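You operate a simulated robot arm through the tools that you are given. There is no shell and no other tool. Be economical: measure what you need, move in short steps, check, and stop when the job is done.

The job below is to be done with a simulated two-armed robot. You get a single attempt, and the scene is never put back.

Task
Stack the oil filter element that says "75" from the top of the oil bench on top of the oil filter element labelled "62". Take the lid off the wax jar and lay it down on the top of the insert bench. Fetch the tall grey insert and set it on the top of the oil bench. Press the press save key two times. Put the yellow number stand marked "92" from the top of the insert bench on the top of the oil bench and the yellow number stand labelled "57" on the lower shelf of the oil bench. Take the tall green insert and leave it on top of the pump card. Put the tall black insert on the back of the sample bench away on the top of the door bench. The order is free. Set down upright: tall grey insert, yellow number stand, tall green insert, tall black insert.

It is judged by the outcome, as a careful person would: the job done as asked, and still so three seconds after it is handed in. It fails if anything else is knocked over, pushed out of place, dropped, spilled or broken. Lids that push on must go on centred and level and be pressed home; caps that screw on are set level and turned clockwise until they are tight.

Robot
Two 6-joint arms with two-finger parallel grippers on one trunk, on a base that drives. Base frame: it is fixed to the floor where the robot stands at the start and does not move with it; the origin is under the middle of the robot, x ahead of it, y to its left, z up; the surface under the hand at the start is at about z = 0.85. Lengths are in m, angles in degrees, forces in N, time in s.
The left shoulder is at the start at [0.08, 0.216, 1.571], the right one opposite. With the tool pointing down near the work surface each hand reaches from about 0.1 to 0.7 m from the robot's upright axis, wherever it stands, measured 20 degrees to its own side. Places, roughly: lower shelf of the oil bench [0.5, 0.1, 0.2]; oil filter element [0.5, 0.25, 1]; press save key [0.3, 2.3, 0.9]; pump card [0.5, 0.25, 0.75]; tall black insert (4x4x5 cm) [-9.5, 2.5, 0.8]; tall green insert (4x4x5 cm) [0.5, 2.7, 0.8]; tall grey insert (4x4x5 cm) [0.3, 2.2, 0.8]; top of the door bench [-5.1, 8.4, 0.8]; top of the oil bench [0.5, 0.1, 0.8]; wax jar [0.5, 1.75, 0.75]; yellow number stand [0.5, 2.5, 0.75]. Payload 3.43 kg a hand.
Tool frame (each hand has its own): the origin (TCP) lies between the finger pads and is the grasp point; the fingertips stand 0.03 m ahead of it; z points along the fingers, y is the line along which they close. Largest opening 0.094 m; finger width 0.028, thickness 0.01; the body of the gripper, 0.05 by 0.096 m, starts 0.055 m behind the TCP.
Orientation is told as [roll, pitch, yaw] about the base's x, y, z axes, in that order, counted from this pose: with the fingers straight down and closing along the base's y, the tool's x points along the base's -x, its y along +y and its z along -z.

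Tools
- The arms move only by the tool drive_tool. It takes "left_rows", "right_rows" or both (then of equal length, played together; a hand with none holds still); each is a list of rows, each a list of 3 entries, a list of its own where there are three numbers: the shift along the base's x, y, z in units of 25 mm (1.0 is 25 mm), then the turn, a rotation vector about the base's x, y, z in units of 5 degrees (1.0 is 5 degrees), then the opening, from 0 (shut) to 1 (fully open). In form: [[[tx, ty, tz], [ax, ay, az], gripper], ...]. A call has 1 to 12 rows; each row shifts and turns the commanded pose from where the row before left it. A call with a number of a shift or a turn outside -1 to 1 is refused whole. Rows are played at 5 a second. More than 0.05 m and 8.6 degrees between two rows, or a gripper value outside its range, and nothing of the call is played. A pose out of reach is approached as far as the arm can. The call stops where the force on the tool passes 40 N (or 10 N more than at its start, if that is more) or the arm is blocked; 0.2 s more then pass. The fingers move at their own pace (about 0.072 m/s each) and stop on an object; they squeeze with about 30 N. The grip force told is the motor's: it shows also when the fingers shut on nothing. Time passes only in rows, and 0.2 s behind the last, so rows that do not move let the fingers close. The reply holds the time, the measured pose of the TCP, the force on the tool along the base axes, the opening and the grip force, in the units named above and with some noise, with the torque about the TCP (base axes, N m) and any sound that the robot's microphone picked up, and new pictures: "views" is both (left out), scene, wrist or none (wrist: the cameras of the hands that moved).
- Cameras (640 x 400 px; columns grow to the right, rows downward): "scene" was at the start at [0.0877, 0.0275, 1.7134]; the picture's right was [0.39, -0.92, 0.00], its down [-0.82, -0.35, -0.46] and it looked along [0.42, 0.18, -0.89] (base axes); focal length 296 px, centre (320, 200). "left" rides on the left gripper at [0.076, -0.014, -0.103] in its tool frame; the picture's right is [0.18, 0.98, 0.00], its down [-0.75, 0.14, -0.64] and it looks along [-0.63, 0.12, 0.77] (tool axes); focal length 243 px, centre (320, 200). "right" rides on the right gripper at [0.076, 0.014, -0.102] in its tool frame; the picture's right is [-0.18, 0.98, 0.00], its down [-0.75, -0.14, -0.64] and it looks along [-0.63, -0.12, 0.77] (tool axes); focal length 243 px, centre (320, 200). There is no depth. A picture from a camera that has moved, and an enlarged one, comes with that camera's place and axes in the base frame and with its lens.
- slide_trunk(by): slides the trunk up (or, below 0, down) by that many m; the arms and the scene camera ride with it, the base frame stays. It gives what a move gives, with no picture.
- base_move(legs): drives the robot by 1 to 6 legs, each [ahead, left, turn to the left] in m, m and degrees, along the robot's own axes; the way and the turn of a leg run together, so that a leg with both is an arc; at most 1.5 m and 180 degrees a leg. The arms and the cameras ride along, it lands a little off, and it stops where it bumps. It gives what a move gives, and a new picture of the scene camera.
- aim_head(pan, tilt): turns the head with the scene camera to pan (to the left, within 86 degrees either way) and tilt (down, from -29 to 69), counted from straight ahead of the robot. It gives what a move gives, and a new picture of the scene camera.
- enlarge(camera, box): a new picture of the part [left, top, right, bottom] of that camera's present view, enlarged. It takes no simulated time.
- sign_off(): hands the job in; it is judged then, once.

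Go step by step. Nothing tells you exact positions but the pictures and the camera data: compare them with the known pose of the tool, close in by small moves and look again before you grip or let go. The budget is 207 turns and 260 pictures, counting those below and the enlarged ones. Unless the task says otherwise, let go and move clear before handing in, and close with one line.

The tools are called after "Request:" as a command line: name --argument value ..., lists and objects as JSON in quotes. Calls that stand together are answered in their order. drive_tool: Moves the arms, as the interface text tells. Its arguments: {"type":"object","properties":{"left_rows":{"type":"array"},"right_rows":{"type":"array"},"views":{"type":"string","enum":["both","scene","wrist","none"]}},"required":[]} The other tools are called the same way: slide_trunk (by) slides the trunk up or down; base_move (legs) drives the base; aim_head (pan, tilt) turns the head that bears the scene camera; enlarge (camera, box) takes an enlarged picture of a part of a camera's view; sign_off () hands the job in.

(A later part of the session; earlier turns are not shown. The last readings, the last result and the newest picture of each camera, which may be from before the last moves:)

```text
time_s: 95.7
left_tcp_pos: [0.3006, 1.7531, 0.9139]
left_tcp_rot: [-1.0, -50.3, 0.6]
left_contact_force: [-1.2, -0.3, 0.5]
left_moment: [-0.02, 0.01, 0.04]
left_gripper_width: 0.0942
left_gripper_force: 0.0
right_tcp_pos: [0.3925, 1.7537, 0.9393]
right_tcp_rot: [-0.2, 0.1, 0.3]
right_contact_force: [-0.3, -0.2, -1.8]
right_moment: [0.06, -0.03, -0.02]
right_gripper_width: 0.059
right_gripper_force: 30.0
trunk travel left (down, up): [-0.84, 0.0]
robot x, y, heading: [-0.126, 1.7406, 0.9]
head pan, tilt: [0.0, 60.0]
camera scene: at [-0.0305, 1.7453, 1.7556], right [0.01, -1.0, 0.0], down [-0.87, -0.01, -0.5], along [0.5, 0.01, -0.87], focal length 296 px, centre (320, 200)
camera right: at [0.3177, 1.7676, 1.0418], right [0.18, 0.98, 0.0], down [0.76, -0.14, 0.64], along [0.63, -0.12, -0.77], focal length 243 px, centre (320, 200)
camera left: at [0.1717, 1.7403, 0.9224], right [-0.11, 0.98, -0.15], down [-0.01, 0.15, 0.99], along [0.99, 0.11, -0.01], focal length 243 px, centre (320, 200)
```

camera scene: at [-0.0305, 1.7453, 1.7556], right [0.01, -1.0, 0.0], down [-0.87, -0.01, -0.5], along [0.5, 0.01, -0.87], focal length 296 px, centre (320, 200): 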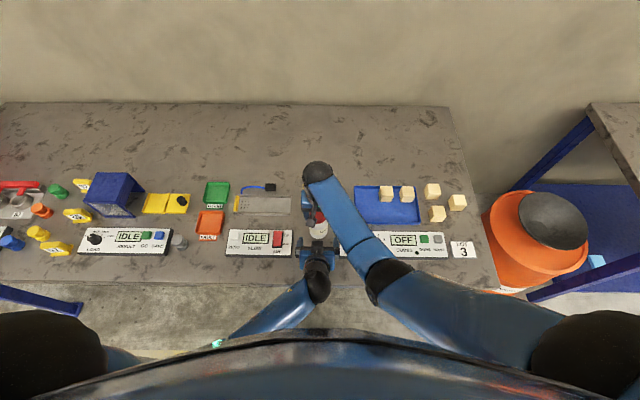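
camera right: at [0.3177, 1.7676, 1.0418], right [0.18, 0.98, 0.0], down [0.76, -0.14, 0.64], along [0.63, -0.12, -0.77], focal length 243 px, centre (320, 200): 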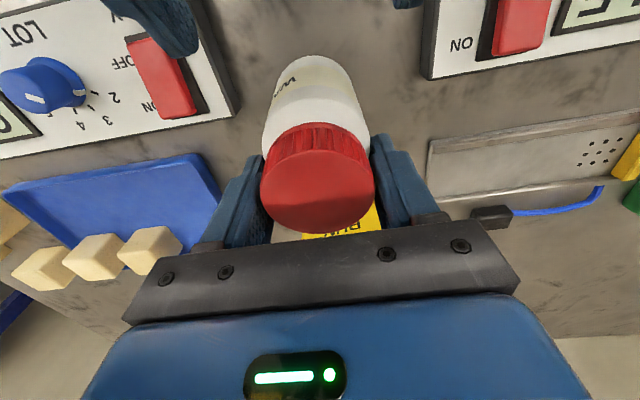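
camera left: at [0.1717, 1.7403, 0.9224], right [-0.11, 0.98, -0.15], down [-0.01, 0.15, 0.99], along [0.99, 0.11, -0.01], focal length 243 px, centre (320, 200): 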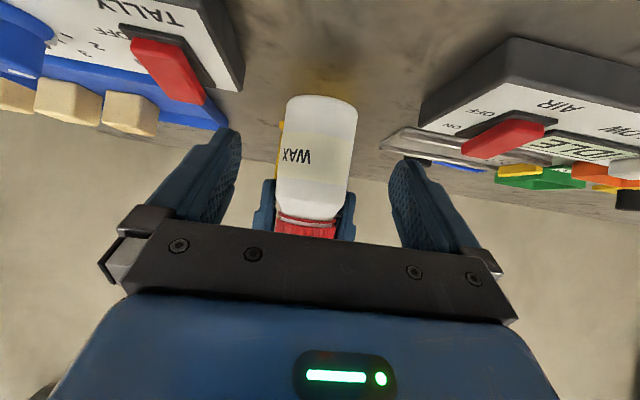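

The jar lifts by its lid. Raising it further and turning the left hand to horizontal.

Request:
drive_tool --left_rows '[[[-0.3, 0, 0.3], [0, -1, 0], 1], [[-0.2, 0, 0.3], [0, -1, 0], 1], [[0, 0, 0.3], [0, -1, 0], 1], [[0, 0, 0.3], [0, -1, 0], 1], [[0, 0, 0.3], [0, -1, 0], 1], [[0, 0, 0.3], [0, -1, 0], 1], [[0, 0, 0.3], [0, -1, 0], 1], [[0, 0, 0.3], [0, -1, 0], 1]]' --right_rows '[[[0, 0, 0.6], [0, 0, 0], 0], [[0, 0, 0.6], [0, 0, 0], 0], [[0, 0, 0.6], [0, 0, 0], 0], [[0, 0, 0.6], [0, 0, 0], 0], [[0, 0, 0.6], [0, 0, 0], 0], [[0, 0, 0.6], [0, 0, 0], 0], [[0, 0, 0.6], [0, 0, 0], 0], [[0, 0, 0.2], [0, 0, 0], 0]]'

```text
time_s: 97.5
left_tcp_pos: [0.2876, 1.7532, 0.9747]
left_tcp_rot: [-126.9, -89.5, 126.2]
left_contact_force: [-0.5, 0.3, 0.1]
left_moment: [-0.01, -0.03, -0.01]
left_gripper_width: 0.0939
left_gripper_force: 0.0
right_tcp_pos: [0.3927, 1.7552, 1.0501]
right_tcp_rot: [-0.2, 0.1, 0.2]
right_contact_force: [0.4, -0.1, -2.0]
right_moment: [-0.04, 0.02, -0.01]
right_gripper_width: 0.059
right_gripper_force: 29.3
trunk travel left (down, up): [-0.84, 0.0]
robot x, y, heading: [-0.1317, 1.7438, 0.7]
head pan, tilt: [0.0, 60.0]
camera scene: at [-0.0302, 1.7452, 1.7556], right [0.01, -1.0, 0.0], down [-0.87, -0.01, -0.5], along [0.5, 0.01, -0.87], focal length 296 px, centre (320, 200)
camera right: at [0.3185, 1.7683, 1.153], right [0.18, 0.98, 0.0], down [0.76, -0.14, 0.64], along [0.63, -0.12, -0.77], focal length 243 px, centre (320, 200)
camera left: at [0.1857, 1.7407, 0.8987], right [0.01, 0.98, -0.19], down [-0.64, 0.15, 0.75], along [0.77, 0.11, 0.63], focal length 243 px, centre (320, 200)
```

scene: 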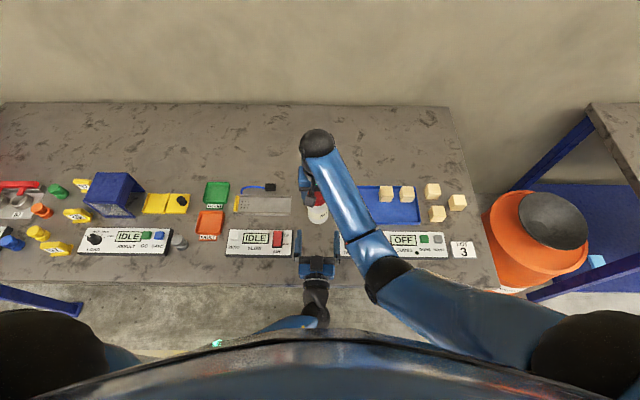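
right: 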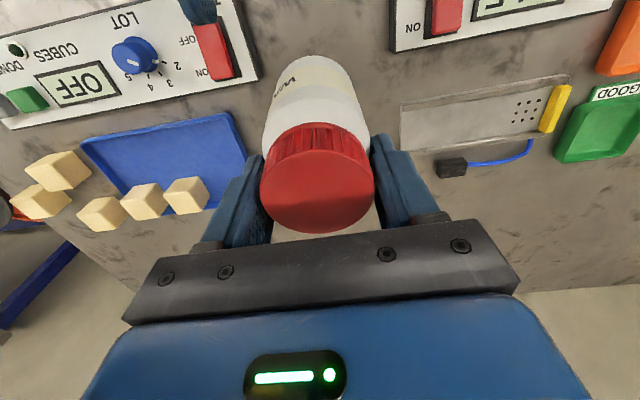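
left: 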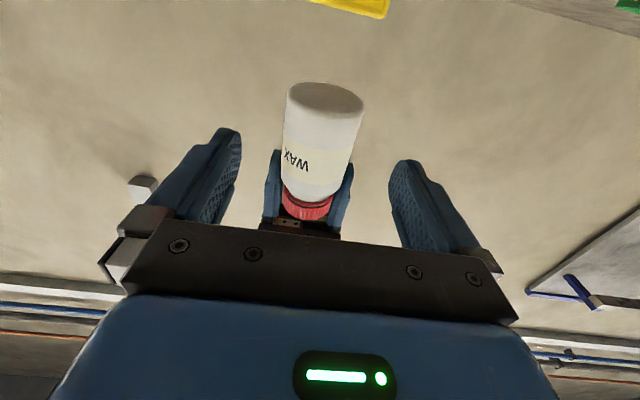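

Left hand is horizontal and aligned. Advancing to grip the jar body in mid-air.

Request:
drive_tool --left_rows '[[[1, 0.08, -0.1], [0, 0, 0], 1], [[1, 0, -0.1], [0, 0, 0], 1], [[1, 0, 0], [0, 0, 0], 1], [[0.9, 0, 0], [0, 0, 0], 1], [[0, 0, 0], [0, 0, 0], 0.8], [[0, 0, 0], [0, 0, 0], 0.7]]' --views "wrist"

Request:
enlarge --camera "scene" --box '[270, 160, 370, 280]'

```text
time_s: 98.9
left_tcp_pos: [0.3858, 1.7554, 0.97]
left_tcp_rot: [-121.9, -89.6, 121.1]
left_contact_force: [0.5, -1.5, -1.1]
left_moment: [-0.01, 0.0, 0.03]
left_gripper_width: 0.0671
left_gripper_force: 1.0
right_tcp_pos: [0.3934, 1.755, 1.0509]
right_tcp_rot: [-0.1, 0.2, 0.3]
right_contact_force: [-0.7, 2.1, -2.2]
right_moment: [0.22, 0.07, -0.09]
right_gripper_width: 0.0588
right_gripper_force: 29.9
trunk travel left (down, up): [-0.84, 0.0]
robot x, y, heading: [-0.1243, 1.7393, 0.6]
head pan, tilt: [0.0, 60.0]
camera left: at [0.2828, 1.7432, 0.893], right [0.01, 0.98, -0.19], down [-0.64, 0.15, 0.75], along [0.77, 0.11, 0.63], focal length 243 px, centre (320, 200)
```

left: 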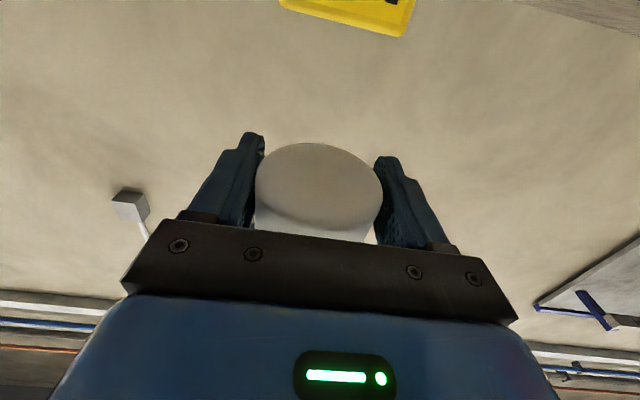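

```text
3.33 times, centred on (320, 220) of scene
camera zoom: at [-0.0306, 1.7455, 1.7556], right [0.01, -1.0, 0.0], down [-0.87, -0.01, -0.5], along [0.5, 0.01, -0.87], focal length 986 px, centre (320, 133)
```

zoom: 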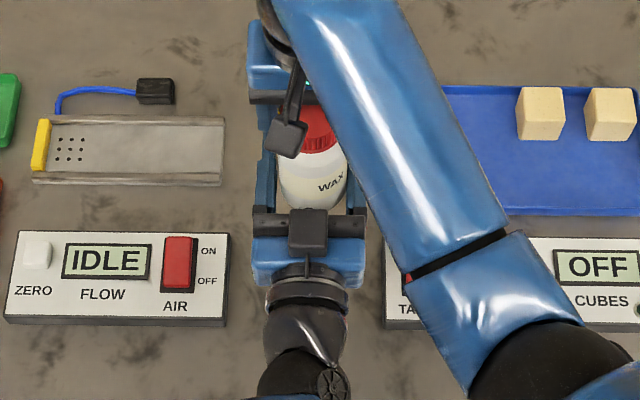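

Request:
drive_tool --left_rows '[[[0, 0, 0], [0, 0, 0], 0], [[0, 0, 0], [0, 0, 0], 0], [[0, 0, 0], [0, 0, 0], 0], [[0, 0, 0], [0, 0, 0], 0], [[0, 0, 0], [0, 0, 0], 0], [[0, 0, 0], [0, 0, 0], 0], [[0, 0, 0], [0, 0, 0], 0]]' --right_rows '[[[0, 0, 0], [0, 0, 0], 0], [[0, 0, 0], [0, 0, 0], 0], [[0, 0, 0], [0, 0, 1], 0], [[0, 0, 0], [0, 0, 1], 0], [[0, 0, 0], [0, 0, 1], 0], [[0, 0, 0], [0, 0, 1], 0], [[0, 0, 0], [0, 0, 0], 0]]' --views "none"

Request:
enlarge --camera "scene" --box '[270, 160, 370, 280]'

```text
time_s: 100.4
left_tcp_pos: [0.3844, 1.7531, 0.9681]
left_tcp_rot: [-69.4, -89.7, 68.0]
left_contact_force: [0.6, -1.8, -1.9]
left_moment: [-0.15, -0.19, 0.23]
left_gripper_width: 0.0618
left_gripper_force: 30.4
right_tcp_pos: [0.3955, 1.7575, 1.0523]
right_tcp_rot: [0.3, -0.4, 20.3]
right_contact_force: [0.1, 0.8, 0.6]
right_moment: [0.31, 0.16, -0.23]
right_gripper_width: 0.0575
right_gripper_force: 29.6
trunk travel left (down, up): [-0.84, 0.0]
robot x, y, heading: [-0.1275, 1.7395, 0.6]
head pan, tilt: [0.0, 60.0]
stopped in row 7 (left hand): the force on the tool passed its limit at 41 N (the readings are from after the stop); the commanded pose is now the measured one
```

```text
3.33 times, centred on (320, 220) of scene
camera zoom: at [-0.03, 1.7453, 1.7555], right [0.01, -1.0, 0.0], down [-0.87, -0.01, -0.5], along [0.5, 0.01, -0.87], focal length 986 px, centre (320, 133)
```

zoom: 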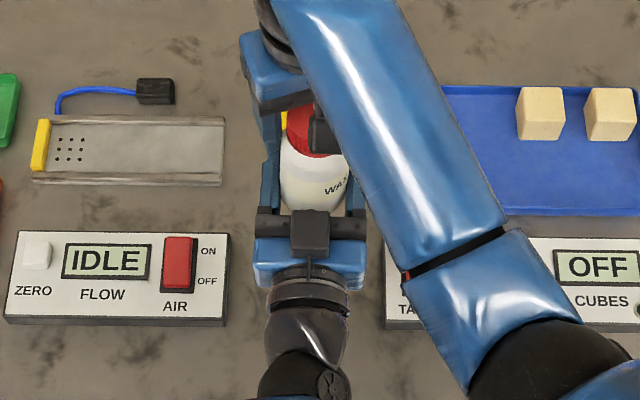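

Request:
drive_tool --left_rows '[[[0, 0, 0], [0, 0, 0], 0], [[0, 0, 0], [0, 0, 0], 0], [[0, 0, 0], [0, 0, 0], 0], [[0, 0, 0], [0, 0, 0], 0]]' --right_rows '[[[0, 0, 0.02], [0, 0, 0.8], 0], [[0, 0, 0.02], [0, 0, 0.8], 0], [[0, 0, 0.02], [0, 0, 0.8], 0], [[0, 0, 0], [0, 0, 0], 0]]' --views "none"

Request:
drive_tool --left_rows '[[[0, 0, 0], [0, 0, 0], 0], [[0, 0, 0], [0, 0, 0], 0], [[0, 0, 0], [0, 0, 0], 0], [[0, 0, 0], [0, 0, 0], 0]]' --right_rows '[[[0, 0, 0.02], [0, 0, 0.8], 0], [[0, 0, 0.02], [0, 0, 0.8], 0], [[0, 0, 0.02], [0, 0, 0.8], 0], [[0, 0, 0], [0, 0, 0], 0]]' --views "wrist"

```text
time_s: 101.4
left_tcp_pos: [0.3836, 1.7523, 0.9683]
left_tcp_rot: [-58.9, -89.8, 57.5]
left_contact_force: [-9.2, -31.3, -1.0]
left_moment: [0.97, -0.88, 0.38]
left_gripper_width: 0.0624
left_gripper_force: 30.2
right_tcp_pos: [0.3958, 1.7599, 1.0552]
right_tcp_rot: [0.6, -0.8, 32.7]
right_contact_force: [9.6, 30.5, -0.9]
right_moment: [1.76, -0.01, -0.65]
right_gripper_width: 0.055
right_gripper_force: 29.7
trunk travel left (down, up): [-0.84, 0.0]
robot x, y, heading: [-0.1235, 1.741, 1.0]
head pan, tilt: [0.0, 60.0]
```

```text
time_s: 102.2
left_tcp_pos: [0.3815, 1.7506, 0.9635]
left_tcp_rot: [17.9, -89.1, -19.9]
left_contact_force: [-12.8, -15.5, -5.8]
left_moment: [0.93, -0.93, -0.06]
left_gripper_width: 0.0637
left_gripper_force: 29.6
right_tcp_pos: [0.3989, 1.7635, 1.0601]
right_tcp_rot: [0.5, -1.5, 43.6]
right_contact_force: [13.0, 15.8, 2.3]
right_moment: [0.6, -0.32, -0.08]
right_gripper_width: 0.0357
right_gripper_force: 30.6
trunk travel left (down, up): [-0.84, 0.0]
robot x, y, heading: [-0.1249, 1.7418, 0.7]
head pan, tilt: [0.0, 60.0]
stopped in row 3 (left hand): the force on the tool passed its limit at 46 N (the readings are from after the stop); the commanded pose is now the measured one
camera right: at [0.3327, 1.718, 1.1598], right [-0.54, 0.84, 0.01], down [0.63, 0.4, 0.66], along [0.55, 0.37, -0.75], focal length 243 px, centre (320, 200)
camera left: at [0.2777, 1.7418, 0.8883], right [0.03, 0.98, -0.18], down [-0.63, 0.16, 0.76], along [0.78, 0.09, 0.62], focal length 243 px, centre (320, 200)
```

right: 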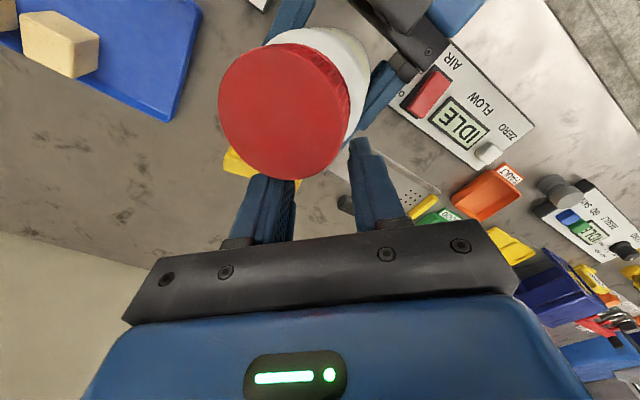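
left: 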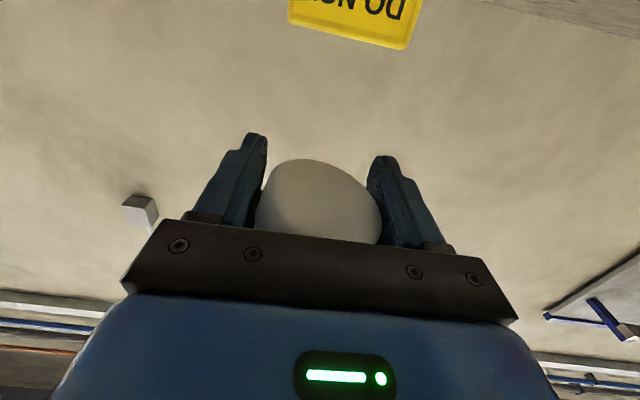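

The right fingers squeezed off because I gripped ~8 mm off the lid's axis (axis is nearer x ≈ 0.385). Opening, rising, and re-measuring.

Request:
drive_tool --right_rows '[[[0, 0, 0], [0, 0, 0], 1], [[0, 0, 0], [0, 0, 0], 1], [[0, 0, 1], [0, 0, -1], 1], [[0, 0, 0.7], [0, 0, -1], 1], [[0, 0, 0], [0, 0, -1], 1], [[0, 0, 0], [0, 0, -1], 1], [[0, 0, 0], [0, 0, -1], 1], [[-0.5, -0.3, 0], [0, 0, -1], 1], [[-0.5, 0, 0], [0, 0, -1], 1], [[-0.5, 0, 0], [0, 0, -1], 1], [[0, 0, 0], [-0.1, 0.3, -0.7], 1]]'

Request:
enlarge --camera "scene" --box '[270, 160, 370, 280]'

```text
time_s: 104.6
left_tcp_pos: [0.3827, 1.7531, 0.9633]
left_tcp_rot: [-0.8, -89.2, -0.7]
left_contact_force: [-0.5, 7.3, -8.3]
left_moment: [-0.56, -0.1, -0.08]
left_gripper_width: 0.0635
left_gripper_force: 30.4
right_tcp_pos: [0.3688, 1.7597, 1.0802]
right_tcp_rot: [0.0, 0.5, -0.1]
right_contact_force: [0.1, -8.1, 5.8]
right_moment: [-0.36, -0.03, -0.05]
right_gripper_width: 0.0941
right_gripper_force: 0.0
right hand out of reach, approached as far as the arm can: row 8, 9, 10, 11
trunk travel left (down, up): [-0.84, 0.0]
robot x, y, heading: [-0.1243, 1.7405, 0.9]
head pan, tilt: [0.0, 60.0]
camera scene: at [-0.0295, 1.7455, 1.7555], right [0.01, -1.0, 0.0], down [-0.87, -0.01, -0.5], along [0.5, 0.01, -0.87], focal length 296 px, centre (320, 200)
camera right: at [0.2932, 1.7728, 1.1835], right [0.19, 0.98, 0.0], down [0.76, -0.14, 0.63], along [0.62, -0.12, -0.77], focal length 243 px, centre (320, 200)
```

scene: 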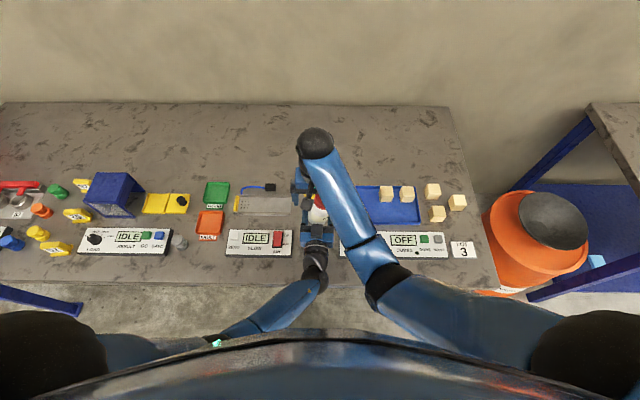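
right: 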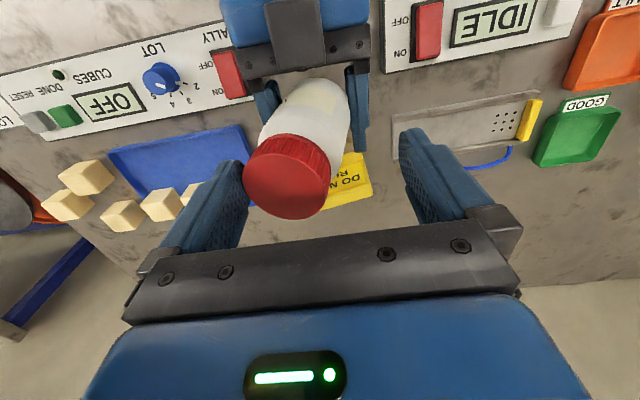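

```text
3.33 times, centred on (320, 220) of scene
camera zoom: at [-0.0295, 1.7455, 1.7555], right [0.01, -1.0, 0.0], down [-0.87, -0.01, -0.5], along [0.5, 0.01, -0.87], focal length 986 px, centre (320, 133)
```

zoom: 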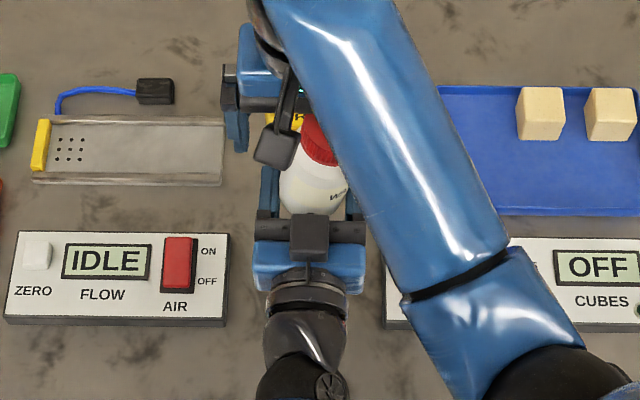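

Request:
drive_tool --right_rows '[[[0, -0.8, 0], [0, 0, 0], 1], [[0, 0, 0], [0, 0, 0], 1]]' --left_rows '[[[0, 0, 0], [0, 0, 0], 0], [[0, 0, 0], [0, 0, 0], 0]]' --views "wrist"

Request:
enlarge --camera "right" --box '[200, 40, 440, 240]'

```text
time_s: 105.2
left_tcp_pos: [0.3826, 1.7523, 0.9639]
left_tcp_rot: [2.0, -89.3, -3.6]
left_contact_force: [-0.2, 0.0, -1.6]
left_moment: [0.04, -0.03, 0.02]
left_gripper_width: 0.0632
left_gripper_force: 30.1
right_tcp_pos: [0.3689, 1.7389, 1.0766]
right_tcp_rot: [0.1, 0.5, 0.0]
right_contact_force: [0.4, -0.9, 0.2]
right_moment: [0.0, -0.02, -0.02]
right_gripper_width: 0.0942
right_gripper_force: 0.2
right hand out of reach, approached as far as the arm can: row 1
trunk travel left (down, up): [-0.84, 0.0]
robot x, y, heading: [-0.1262, 1.743, 1.1]
head pan, tilt: [0.0, 60.0]
camera right: at [0.2954, 1.7532, 1.18], right [0.18, 0.98, 0.0], down [0.76, -0.14, 0.64], along [0.62, -0.12, -0.77], focal length 243 px, centre (320, 200)
camera left: at [0.2789, 1.7423, 0.889], right [0.03, 0.98, -0.18], down [-0.63, 0.16, 0.76], along [0.78, 0.1, 0.62], focal length 243 px, centre (320, 200)
```

right: 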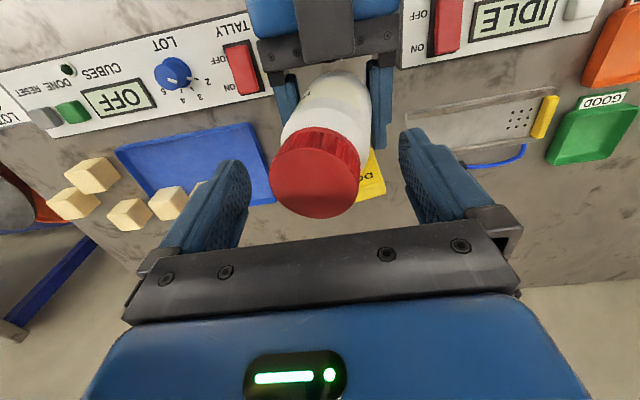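
left: 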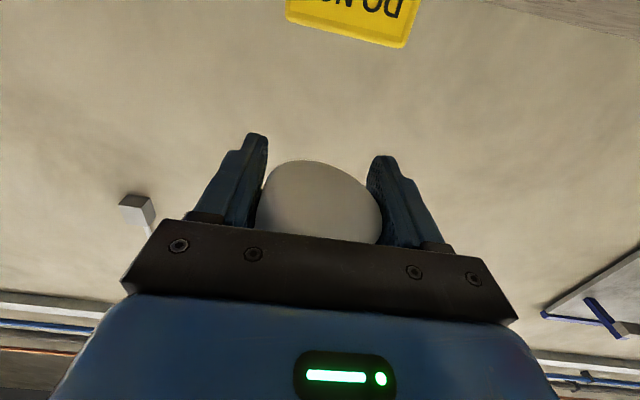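

```text
2.00 times, centred on (320, 140) of right
camera zoom: at [0.2954, 1.7532, 1.18], right [0.18, 0.98, 0.0], down [0.76, -0.14, 0.64], along [0.62, -0.12, -0.77], focal length 485 px, centre (320, 320)
```

zoom: 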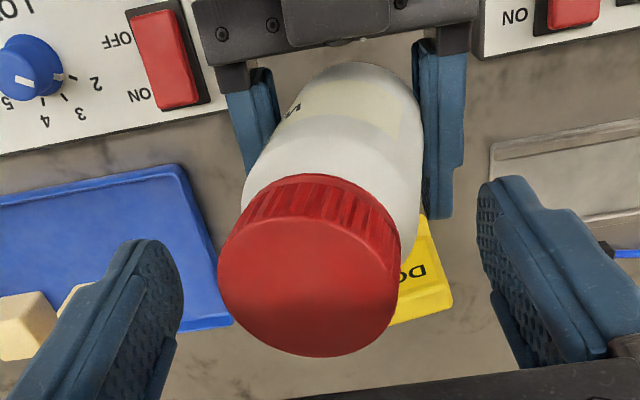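

The jar is leaning a little toward −y in the left grip. Gripping the lid centred, then easing it upright.

Request:
drive_tool --right_rows '[[[0.5, 0.1, 0], [0, 0, 0], 1], [[0, 0, -0.7], [0, 0, 0], 1], [[0, 0, -0.45], [0, 0, 0], 1], [[0, 0, 0], [0, 0, 0], 0], [[0, 0, 0], [0, 0, 0], 0], [[0, 0, 0], [0, 0, 0], 0]]' --left_rows '[[[0, 0, 0], [0, 0, 0], 0], [[0, 0, 0], [0, 0, 0], 0], [[0, 0, 0], [0, 0, 0], 0], [[0, 0, 0], [0, 0, 0], 0], [[0, 0, 0], [0, 0, 0], 0], [[0, 0, 0], [0, 0, 0], 0]]' --views "wrist"

```text
time_s: 106.6
left_tcp_pos: [0.3827, 1.7506, 0.9644]
left_tcp_rot: [-1.3, -89.3, -0.4]
left_contact_force: [-1.4, -8.7, -0.1]
left_moment: [-0.37, 0.05, 0.3]
left_gripper_width: 0.0631
left_gripper_force: 29.6
right_tcp_pos: [0.3817, 1.741, 1.0486]
right_tcp_rot: [0.2, 0.4, 0.0]
right_contact_force: [2.5, 9.8, -1.8]
right_moment: [1.2, -0.24, -0.27]
right_gripper_width: 0.0627
right_gripper_force: 30.1
trunk travel left (down, up): [-0.84, 0.0]
robot x, y, heading: [-0.1261, 1.7435, 0.6]
head pan, tilt: [0.0, 60.0]
camera right: at [0.3074, 1.7557, 1.152], right [0.18, 0.98, 0.0], down [0.76, -0.14, 0.64], along [0.62, -0.12, -0.77], focal length 243 px, centre (320, 200)
camera left: at [0.2788, 1.7419, 0.8892], right [0.03, 0.98, -0.18], down [-0.63, 0.16, 0.76], along [0.78, 0.09, 0.62], focal length 243 px, centre (320, 200)
```

right: 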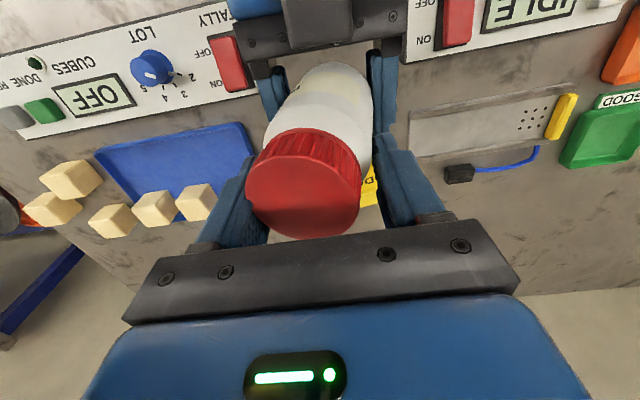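
left: 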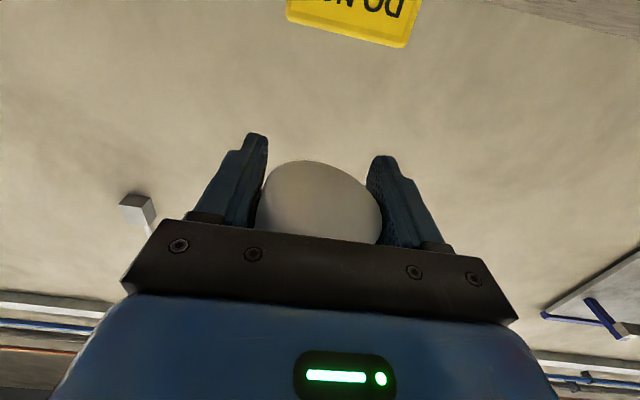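

Request:
drive_tool --left_rows '[[[0, 0, 0], [0, 0, 0], 0.75], [[0, 0, 0], [0, 0, 0], 0.85], [[0, 0, 0], [0, 0, 0], 0.9], [[0, 0, 0], [0, 0, 0], 0.9]]' --right_rows '[[[0, 0, 0], [0, 0, 0], 0], [[0, 0, 0], [0, 0, 0], 0], [[0, 0.1, 0], [0, 0, 0], 0], [[0, 0.1, 0], [0, 0, 0], 0]]' --views "wrist"

```text
time_s: 107.6
left_tcp_pos: [0.3816, 1.7533, 0.963]
left_tcp_rot: [0.5, -89.3, -2.2]
left_contact_force: [1.2, -0.8, -0.3]
left_moment: [0.03, 0.04, 0.0]
left_gripper_width: 0.0844
left_gripper_force: 0.0
right_tcp_pos: [0.3811, 1.7457, 1.0478]
right_tcp_rot: [-0.1, 0.6, -0.1]
right_contact_force: [-1.1, 0.3, 0.6]
right_moment: [-0.03, -0.01, 0.0]
right_gripper_width: 0.0582
right_gripper_force: 29.9
trunk travel left (down, up): [-0.84, 0.0]
robot x, y, heading: [-0.1276, 1.7401, 1.0]
head pan, tilt: [0.0, 60.0]
camera right: at [0.3074, 1.7601, 1.1518], right [0.19, 0.98, 0.0], down [0.76, -0.14, 0.63], along [0.62, -0.12, -0.77], focal length 243 px, centre (320, 200)
camera left: at [0.2787, 1.7429, 0.8887], right [0.03, 0.98, -0.18], down [-0.63, 0.16, 0.76], along [0.78, 0.1, 0.62], focal length 243 px, centre (320, 200)
```

right: 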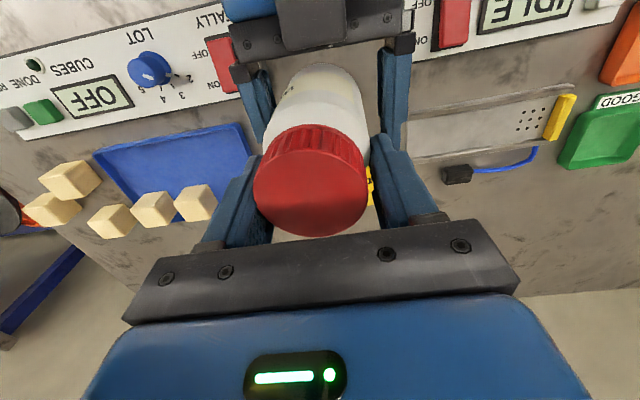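
left: 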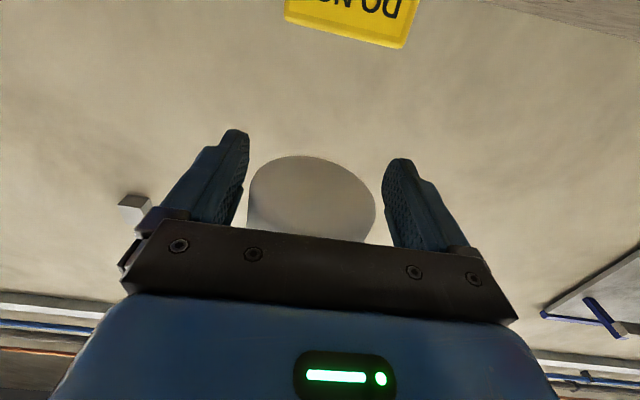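

Jar hangs upright from the right hand. Re-closing the left centred on it, then recentring the right hand 7 mm forward on the lid.

Request:
drive_tool --left_rows '[[[0.25, -0.28, 0], [0, 0, 0], 0.9], [[0, 0, 0], [0, 0, 0], 0], [[0, 0, 0], [0, 0, 0], 0], [[0, 0, 0], [0, 0, 0], 0], [[0, 0, 0], [0, 0, 0], 0]]' --right_rows '[[[0, 0, 0], [0, 0, 0], 0], [[0, 0, 0], [0, 0, 0], 0], [[0, 0, 0], [0, 0, 0], 0], [[0, 0, 0], [0, 0, 0], 0], [[0, 0, 0], [0, 0, 0], 0]]' --views "wrist"

```text
time_s: 108.8
left_tcp_pos: [0.3894, 1.7466, 0.9618]
left_tcp_rot: [-2.5, -89.1, 1.0]
left_contact_force: [5.5, 19.6, -3.9]
left_moment: [-0.84, 0.1, -0.04]
left_gripper_width: 0.062
left_gripper_force: 30.0
right_tcp_pos: [0.3808, 1.7451, 1.0476]
right_tcp_rot: [0.0, 0.6, -0.1]
right_contact_force: [-6.4, -19.0, 3.3]
right_moment: [-0.74, 0.33, -0.14]
right_gripper_width: 0.0583
right_gripper_force: 30.3
trunk travel left (down, up): [-0.84, 0.0]
robot x, y, heading: [-0.1228, 1.7418, 0.9]
head pan, tilt: [0.0, 60.0]
camera right: at [0.3074, 1.7593, 1.1516], right [0.19, 0.98, 0.0], down [0.76, -0.14, 0.63], along [0.62, -0.12, -0.77], focal length 243 px, centre (320, 200)
camera left: at [0.2853, 1.7361, 0.8878], right [0.02, 0.98, -0.18], down [-0.63, 0.16, 0.76], along [0.78, 0.1, 0.62], focal length 243 px, centre (320, 200)
```

right: 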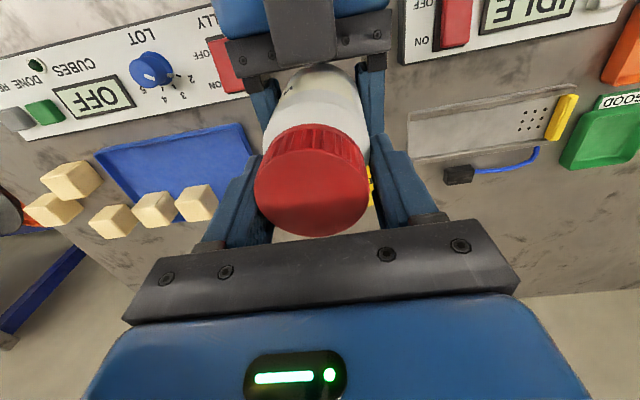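
left: 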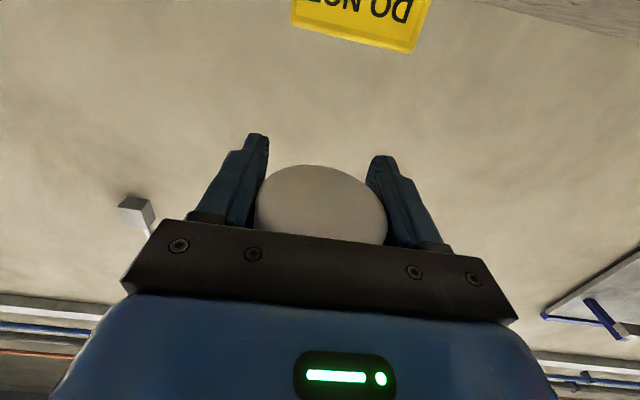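

Request:
drive_tool --left_rows '[[[0, 0.13, 0], [0, 0, 0], 0], [[0, 0, 0], [0, 0, 0], 0], [[0, 0, 0], [0, 0, 0], 0], [[0, 0, 0], [0, 0, 0], 0], [[0, 0, 0], [0, 0, 0], 0], [[0, 0, 0], [0, 0, 0], 0], [[0, 0, 0], [0, 0, 0], 0]]' --right_rows '[[[0, 0, 0], [0, 0, 0], 0], [[0, 0, 0], [0, 0, 0], 0.72], [[0.15, 0, 0], [0, 0, 0], 0.75], [[0.15, 0, 0], [0, 0, 0], 0.75], [[0, 0, 0], [0, 0, 0], 0], [[0, 0, 0], [0, 0, 0], 0], [[0, 0, 0], [0, 0, 0], 0]]' --views "wrist"

```text
time_s: 110.4
left_tcp_pos: [0.3895, 1.749, 0.964]
left_tcp_rot: [0.8, -89.3, -2.4]
left_contact_force: [-0.1, -1.5, -1.8]
left_moment: [-0.07, -0.05, 0.02]
left_gripper_width: 0.0616
left_gripper_force: 30.0
right_tcp_pos: [0.3891, 1.7473, 1.0472]
right_tcp_rot: [0.1, 0.6, 0.0]
right_contact_force: [-0.9, 1.3, -0.4]
right_moment: [0.24, 0.05, -0.02]
right_gripper_width: 0.0581
right_gripper_force: 30.2
trunk travel left (down, up): [-0.84, 0.0]
robot x, y, heading: [-0.1275, 1.7456, 0.9]
head pan, tilt: [0.0, 60.0]
camera right: at [0.3153, 1.7609, 1.1517], right [0.18, 0.98, 0.0], down [0.76, -0.14, 0.63], along [0.62, -0.12, -0.77], focal length 243 px, centre (320, 200)
camera left: at [0.2855, 1.7387, 0.8882], right [0.03, 0.98, -0.18], down [-0.63, 0.16, 0.76], along [0.78, 0.1, 0.62], focal length 243 px, centre (320, 200)
```

right: 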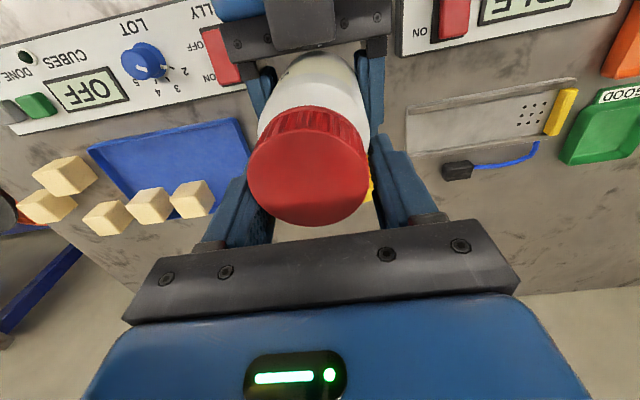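
left: 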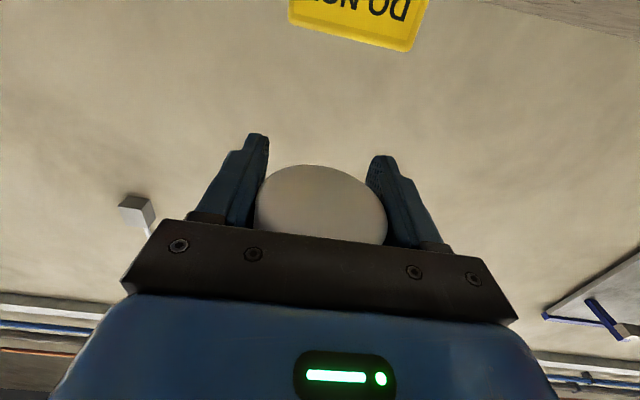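

Equal chord widths at x = 0.381 and 0.389 tell me the lid axis is at x = 0.385. Regripping there with a −40° yaw for a long stroke.

Request:
drive_tool --right_rows '[[[0, 0, 0], [0, 0, 0], 0.78], [[-0.17, 0, 0], [0, 0, -1], 0.78], [[0, 0, 0], [0, 0, -1], 0.78], [[0, 0, 0], [0, 0, -1], 0.78], [[0, 0, 0], [0, 0, -1], 0.78], [[0, 0, 0], [0, 0, -1], 0.78], [[0, 0, 0], [0, 0, -1], 0.78], [[0, 0, 0], [0, 0, -1], 0.78], [[0, 0, 0], [0, 0, -1], 0.78], [[0, 0, 0], [0, 0, 0], 0], [[0, 0, 0], [0, 0, 0], 0], [[0, 0, 0], [0, 0, 0], 0]]' --views "wrist"

```text
time_s: 113.0
left_tcp_pos: [0.39, 1.7516, 0.9613]
left_tcp_rot: [-0.9, -89.1, -0.6]
left_contact_force: [18.7, 27.7, -15.1]
left_moment: [-1.02, 0.27, -0.65]
left_gripper_width: 0.0621
left_gripper_force: 30.2
right_tcp_pos: [0.3845, 1.7447, 1.0491]
right_tcp_rot: [-0.5, 0.5, -40.1]
right_contact_force: [-18.9, -28.3, 12.5]
right_moment: [-1.31, 1.2, 0.65]
right_gripper_width: 0.059
right_gripper_force: 29.8
trunk travel left (down, up): [-0.84, 0.0]
robot x, y, heading: [-0.1281, 1.7435, 0.8]
head pan, tilt: [0.0, 60.0]
camera right: at [0.337, 1.8039, 1.1514], right [0.77, 0.63, -0.01], down [0.49, -0.59, 0.63], along [0.4, -0.5, -0.77], focal length 243 px, centre (320, 200)
```

right: 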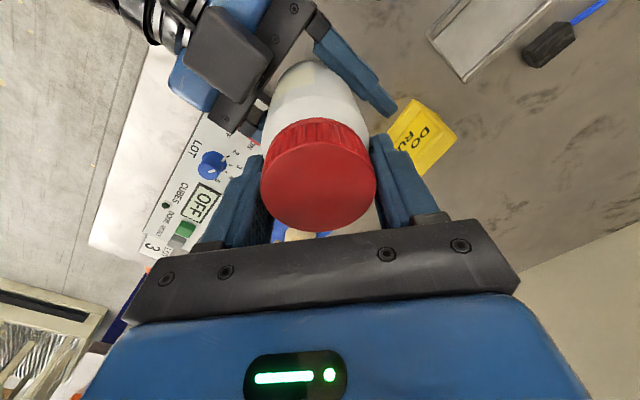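

Request:
drive_tool --right_rows '[[[-0.1, -0.15, 0.05], [0, 0, 0], 0], [[0, 0, 0], [0, 0, 0], 0]]' --left_rows '[[[0, 0, 0], [0, 0, 0], 0], [[0, 0, 0], [0, 0, 0], 0]]' --views "none"

```text
time_s: 113.6
left_tcp_pos: [0.3894, 1.7481, 0.9624]
left_tcp_rot: [4.2, -89.4, -5.9]
left_contact_force: [-4.3, 21.2, -1.2]
left_moment: [-0.83, -0.7, -0.41]
left_gripper_width: 0.062
left_gripper_force: 29.9
right_tcp_pos: [0.3842, 1.7429, 1.0498]
right_tcp_rot: [0.1, 0.3, -40.2]
right_contact_force: [3.4, -22.6, 0.9]
right_moment: [-1.05, 0.39, 0.28]
right_gripper_width: 0.0592
right_gripper_force: 29.6
trunk travel left (down, up): [-0.84, 0.0]
robot x, y, heading: [-0.1259, 1.7406, 0.9]
head pan, tilt: [0.0, 60.0]
```

Request:
drive_tool --right_rows '[[[0, -0.1, 0], [0, 0, 0], 0], [[0, 0, 0], [0, 0, 1], 0], [[0, 0, 0], [0, 0, 1], 0], [[0, 0, 0], [0, 0, 1], 0], [[0, 0, 0], [0, 0, 1], 0], [[0, 0, 0], [0, 0, 0], 0]]' --left_rows '[[[0, 0, 0], [0, 0, 0], 0], [[0, 0, 0], [0, 0, 0], 0], [[0, 0, 0], [0, 0, 0], 0], [[0, 0, 0], [0, 0, 0], 0], [[0, 0, 0], [0, 0, 0], 0], [[0, 0, 0], [0, 0, 0], 0]]' --views "none"

Request:
enlarge --camera "scene" --box '[270, 160, 370, 280]'

```text
time_s: 115.0
left_tcp_pos: [0.3892, 1.7473, 0.9616]
left_tcp_rot: [7.7, -89.1, -9.5]
left_contact_force: [-14.0, -18.4, -8.0]
left_moment: [0.68, -0.73, 0.75]
left_gripper_width: 0.0628
left_gripper_force: 30.2
right_tcp_pos: [0.3848, 1.7425, 1.0513]
right_tcp_rot: [0.4, 0.5, -19.8]
right_contact_force: [13.1, 18.1, 4.3]
right_moment: [0.89, -0.51, -0.72]
right_gripper_width: 0.0581
right_gripper_force: 29.8
trunk travel left (down, up): [-0.84, 0.0]
robot x, y, heading: [-0.1302, 1.7395, 0.9]
head pan, tilt: [0.0, 60.0]
```

```text
3.33 times, centred on (320, 220) of scene
camera zoom: at [-0.0301, 1.7453, 1.7556], right [0.01, -1.0, 0.0], down [-0.87, -0.01, -0.5], along [0.5, 0.01, -0.87], focal length 986 px, centre (320, 133)
```

zoom: 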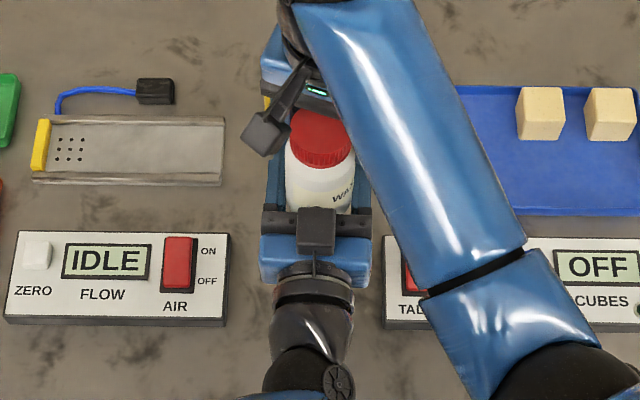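

Request:
enlarge --camera "right" --box '[230, 50, 410, 250]'

Request:
enlarge --camera "scene" --box '[300, 185, 340, 225]'

```text
2.00 times, centred on (320, 150) of right
camera zoom: at [0.3186, 1.7802, 1.1542], right [0.51, 0.86, 0.01], down [0.66, -0.39, 0.64], along [0.55, -0.32, -0.77], focal length 485 px, centre (320, 300)
```

zoom: 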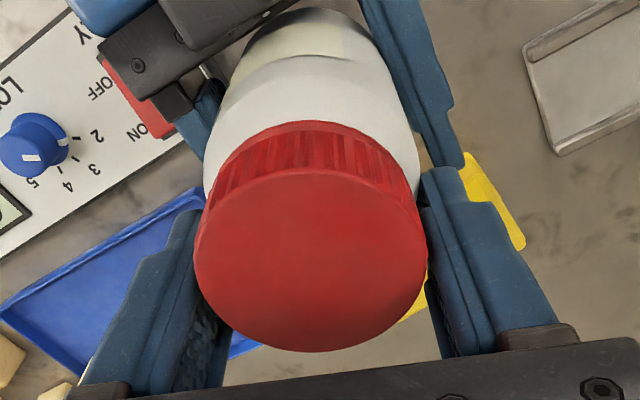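

```text
10.00 times, centred on (320, 205) of scene
camera zoom: at [-0.0301, 1.7453, 1.7556], right [0.01, -1.0, 0.0], down [-0.87, -0.01, -0.5], along [0.5, 0.01, -0.87], focal length 2957 px, centre (320, 150)
```

zoom: 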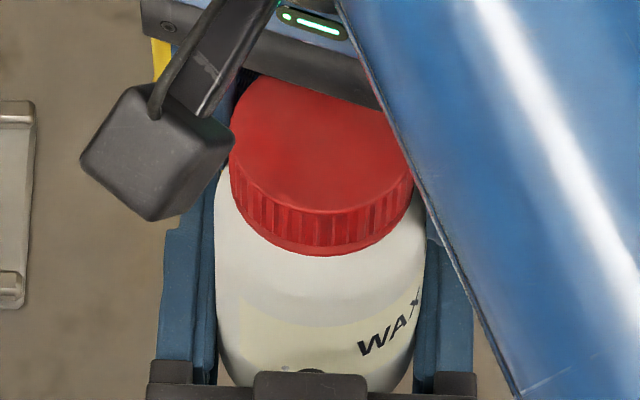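

Good view for tracking. Continuing the stroke with side-force relief.

Request:
drive_tool --right_rows '[[[0.08, 0.12, 0], [0, 0, 0], 0], [[0, 0.05, 0], [0, 0, 1], 0], [[0, 0.05, 0], [0, 0, 1], 0], [[0, 0.05, 0], [0, 0, 1], 0], [[0, 0.05, 0], [0, 0, 1], 0], [[0, 0, 0], [0, 0, 0], 0]]' --left_rows '[[[0, 0, 0], [0, 0, 0], 0], [[0, 0, 0], [0, 0, 0], 0], [[0, 0, 0], [0, 0, 0], 0], [[0, 0, 0], [0, 0, 0], 0], [[0, 0, 0], [0, 0, 0], 0], [[0, 0, 0], [0, 0, 0], 0]]' --views "none"

Request:
enlarge --camera "scene" --box '[300, 185, 340, 225]'

```text
time_s: 116.4
left_tcp_pos: [0.3904, 1.7488, 0.963]
left_tcp_rot: [4.4, -89.2, -6.1]
left_contact_force: [-24.1, -7.2, -10.8]
left_moment: [0.32, -1.2, 0.71]
left_gripper_width: 0.0634
left_gripper_force: 30.2
right_tcp_pos: [0.3852, 1.7476, 1.05]
right_tcp_rot: [0.2, 0.2, 0.0]
right_contact_force: [25.1, 6.8, 7.8]
right_moment: [0.37, -1.1, -0.76]
right_gripper_width: 0.0558
right_gripper_force: 30.1
trunk travel left (down, up): [-0.84, 0.0]
robot x, y, heading: [-0.1238, 1.7407, 0.8]
head pan, tilt: [0.0, 60.0]
```

```text
10.00 times, centred on (320, 205) of scene
camera zoom: at [-0.0301, 1.7452, 1.7556], right [0.01, -1.0, 0.0], down [-0.87, -0.01, -0.5], along [0.5, 0.01, -0.87], focal length 2957 px, centre (320, 150)
```

zoom: 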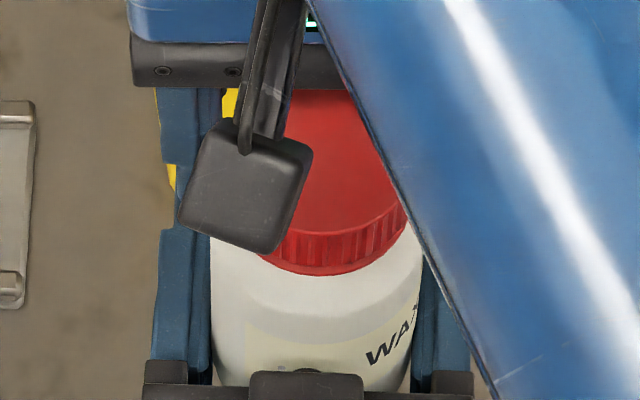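

Strokes with fingers closing along y let the jar pitch in the left grip. I'll regrip the lid with fingers closing along x (yaw about −90°) so it's constrained both ways.

Request:
drive_tool --right_rows '[[[0, 0, 0], [0, 0, 0], 1], [[0, 0, 0.7], [0, 0, 0], 1], [[0, 0, 0.6], [0, 0, -1], 1], [[0, 0, 0], [0, 0, -1], 1], [[0, 0, 0], [0, 0, -1], 1], [[0, 0, 0], [0, 0, -1], 1], [[0, 0, 0], [0, 0, -1], 1], [[0, 0, 0], [0, 0, -1], 1], [[0, 0, 0], [0, 0, -1], 1], [[0, 0, 0], [0, 0, -1], 1], [[0, 0, 0], [0, 0, -1], 1], [[0, 0, 0], [0, 0, -1], 1]]' --views "none"

Request:
drive_tool --right_rows '[[[0, 0, 0], [0, 0, -1], 1], [[0, 0, 0], [0, 0, -1], 1], [[0, 0, 0], [0, 0, -1], 1], [[0, 0, 0], [0, 0, -1], 1], [[0, 0, 0], [0, 0, -1], 1], [[0, 0, 0], [0, 0, -1], 1], [[0, 0, 0], [0, 0, -1], 1], [[0, 0, 0], [0, 0, -1], 1], [[0, 0, 0], [0, 0, -1], 1], [[0, 0, 0], [0, 0, -1], 1], [[0, 0, 0], [0, 0, -1], 1], [[0, 0, 0], [0, 0, -1], 1]]'

```text
time_s: 119.0
left_tcp_pos: [0.3888, 1.7495, 0.9636]
left_tcp_rot: [1.4, -89.3, -3.1]
left_contact_force: [0.3, -0.5, -2.5]
left_moment: [-0.01, -0.09, 0.04]
left_gripper_width: 0.0635
left_gripper_force: 29.8
right_tcp_pos: [0.384, 1.7484, 1.082]
right_tcp_rot: [0.1, 0.5, -50.0]
right_contact_force: [0.7, -0.3, -0.1]
right_moment: [0.0, 0.01, 0.01]
right_gripper_width: 0.0938
right_gripper_force: 0.0
trunk travel left (down, up): [-0.84, 0.0]
robot x, y, heading: [-0.1236, 1.745, 1.0]
head pan, tilt: [0.0, 60.0]
```

```text
time_s: 121.6
left_tcp_pos: [0.3894, 1.7499, 0.9633]
left_tcp_rot: [1.5, -89.3, -3.1]
left_contact_force: [-0.1, 0.1, -2.2]
left_moment: [-0.02, -0.08, -0.01]
left_gripper_width: 0.0637
left_gripper_force: 29.4
right_tcp_pos: [0.3845, 1.7471, 1.0802]
right_tcp_rot: [-0.1, 0.5, -110.1]
right_contact_force: [0.0, 0.1, -0.4]
right_moment: [0.04, -0.01, -0.03]
right_gripper_width: 0.0937
right_gripper_force: 0.0
trunk travel left (down, up): [-0.84, 0.0]
robot x, y, heading: [-0.1303, 1.7378, 0.7]
head pan, tilt: [0.0, 60.0]
camera scene: at [-0.0301, 1.7452, 1.7556], right [0.01, -1.0, 0.0], down [-0.87, -0.01, -0.5], along [0.5, 0.01, -0.87], focal length 296 px, centre (320, 200)
camera right: at [0.4245, 1.8131, 1.1854], right [0.86, -0.51, 0.0], down [-0.39, -0.66, 0.64], along [-0.33, -0.55, -0.77], focal length 243 px, centre (320, 200)
```

scene: 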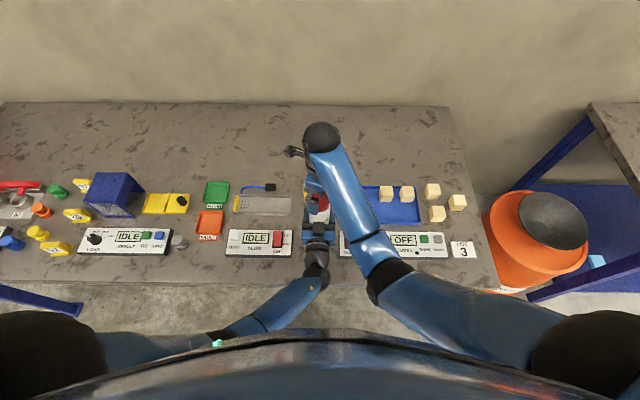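
right: 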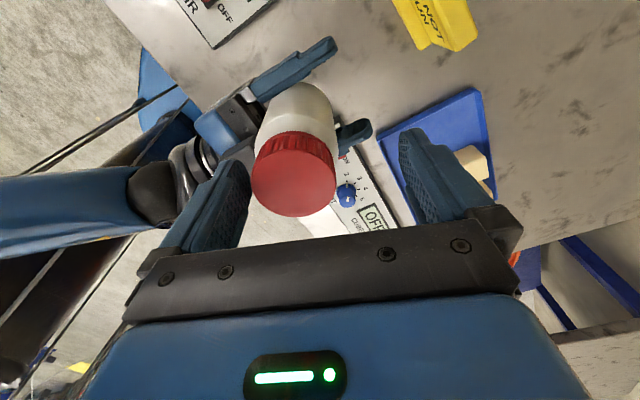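

Lid leans toward the front now (centre ≈ (0.36, 1.74)). Moving there, descending and gripping along x.

Request:
drive_tool --right_rows '[[[-0.4, -0.06, -0.1], [0, 0, 0], 1], [[-0.4, -0.06, -0.1], [0, 0, 0], 1], [[0, 0, 0], [0, 0, 0], 1]]' --views "wrist"

```text
time_s: 122.4
left_tcp_pos: [0.3896, 1.7502, 0.9633]
left_tcp_rot: [1.1, -89.1, -2.7]
left_contact_force: [-0.4, 0.1, -2.8]
left_moment: [-0.01, -0.05, -0.01]
left_gripper_width: 0.0637
left_gripper_force: 30.1
right_tcp_pos: [0.3656, 1.7438, 1.0758]
right_tcp_rot: [0.0, 0.5, -110.0]
right_contact_force: [-0.1, -0.1, 0.6]
right_moment: [-0.01, 0.0, 0.0]
right_gripper_width: 0.0942
right_gripper_force: 0.0
trunk travel left (down, up): [-0.84, 0.0]
robot x, y, heading: [-0.1269, 1.7411, 0.9]
head pan, tilt: [0.0, 60.0]
camera right: at [0.405, 1.8098, 1.1792], right [0.86, -0.51, 0.0], down [-0.39, -0.67, 0.63], along [-0.32, -0.55, -0.77], focal length 243 px, centre (320, 200)
```

right: 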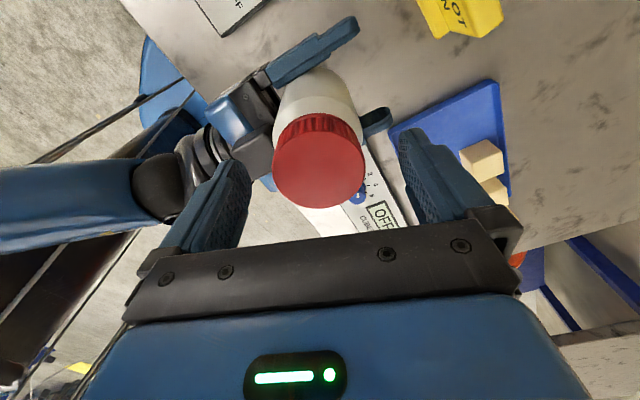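

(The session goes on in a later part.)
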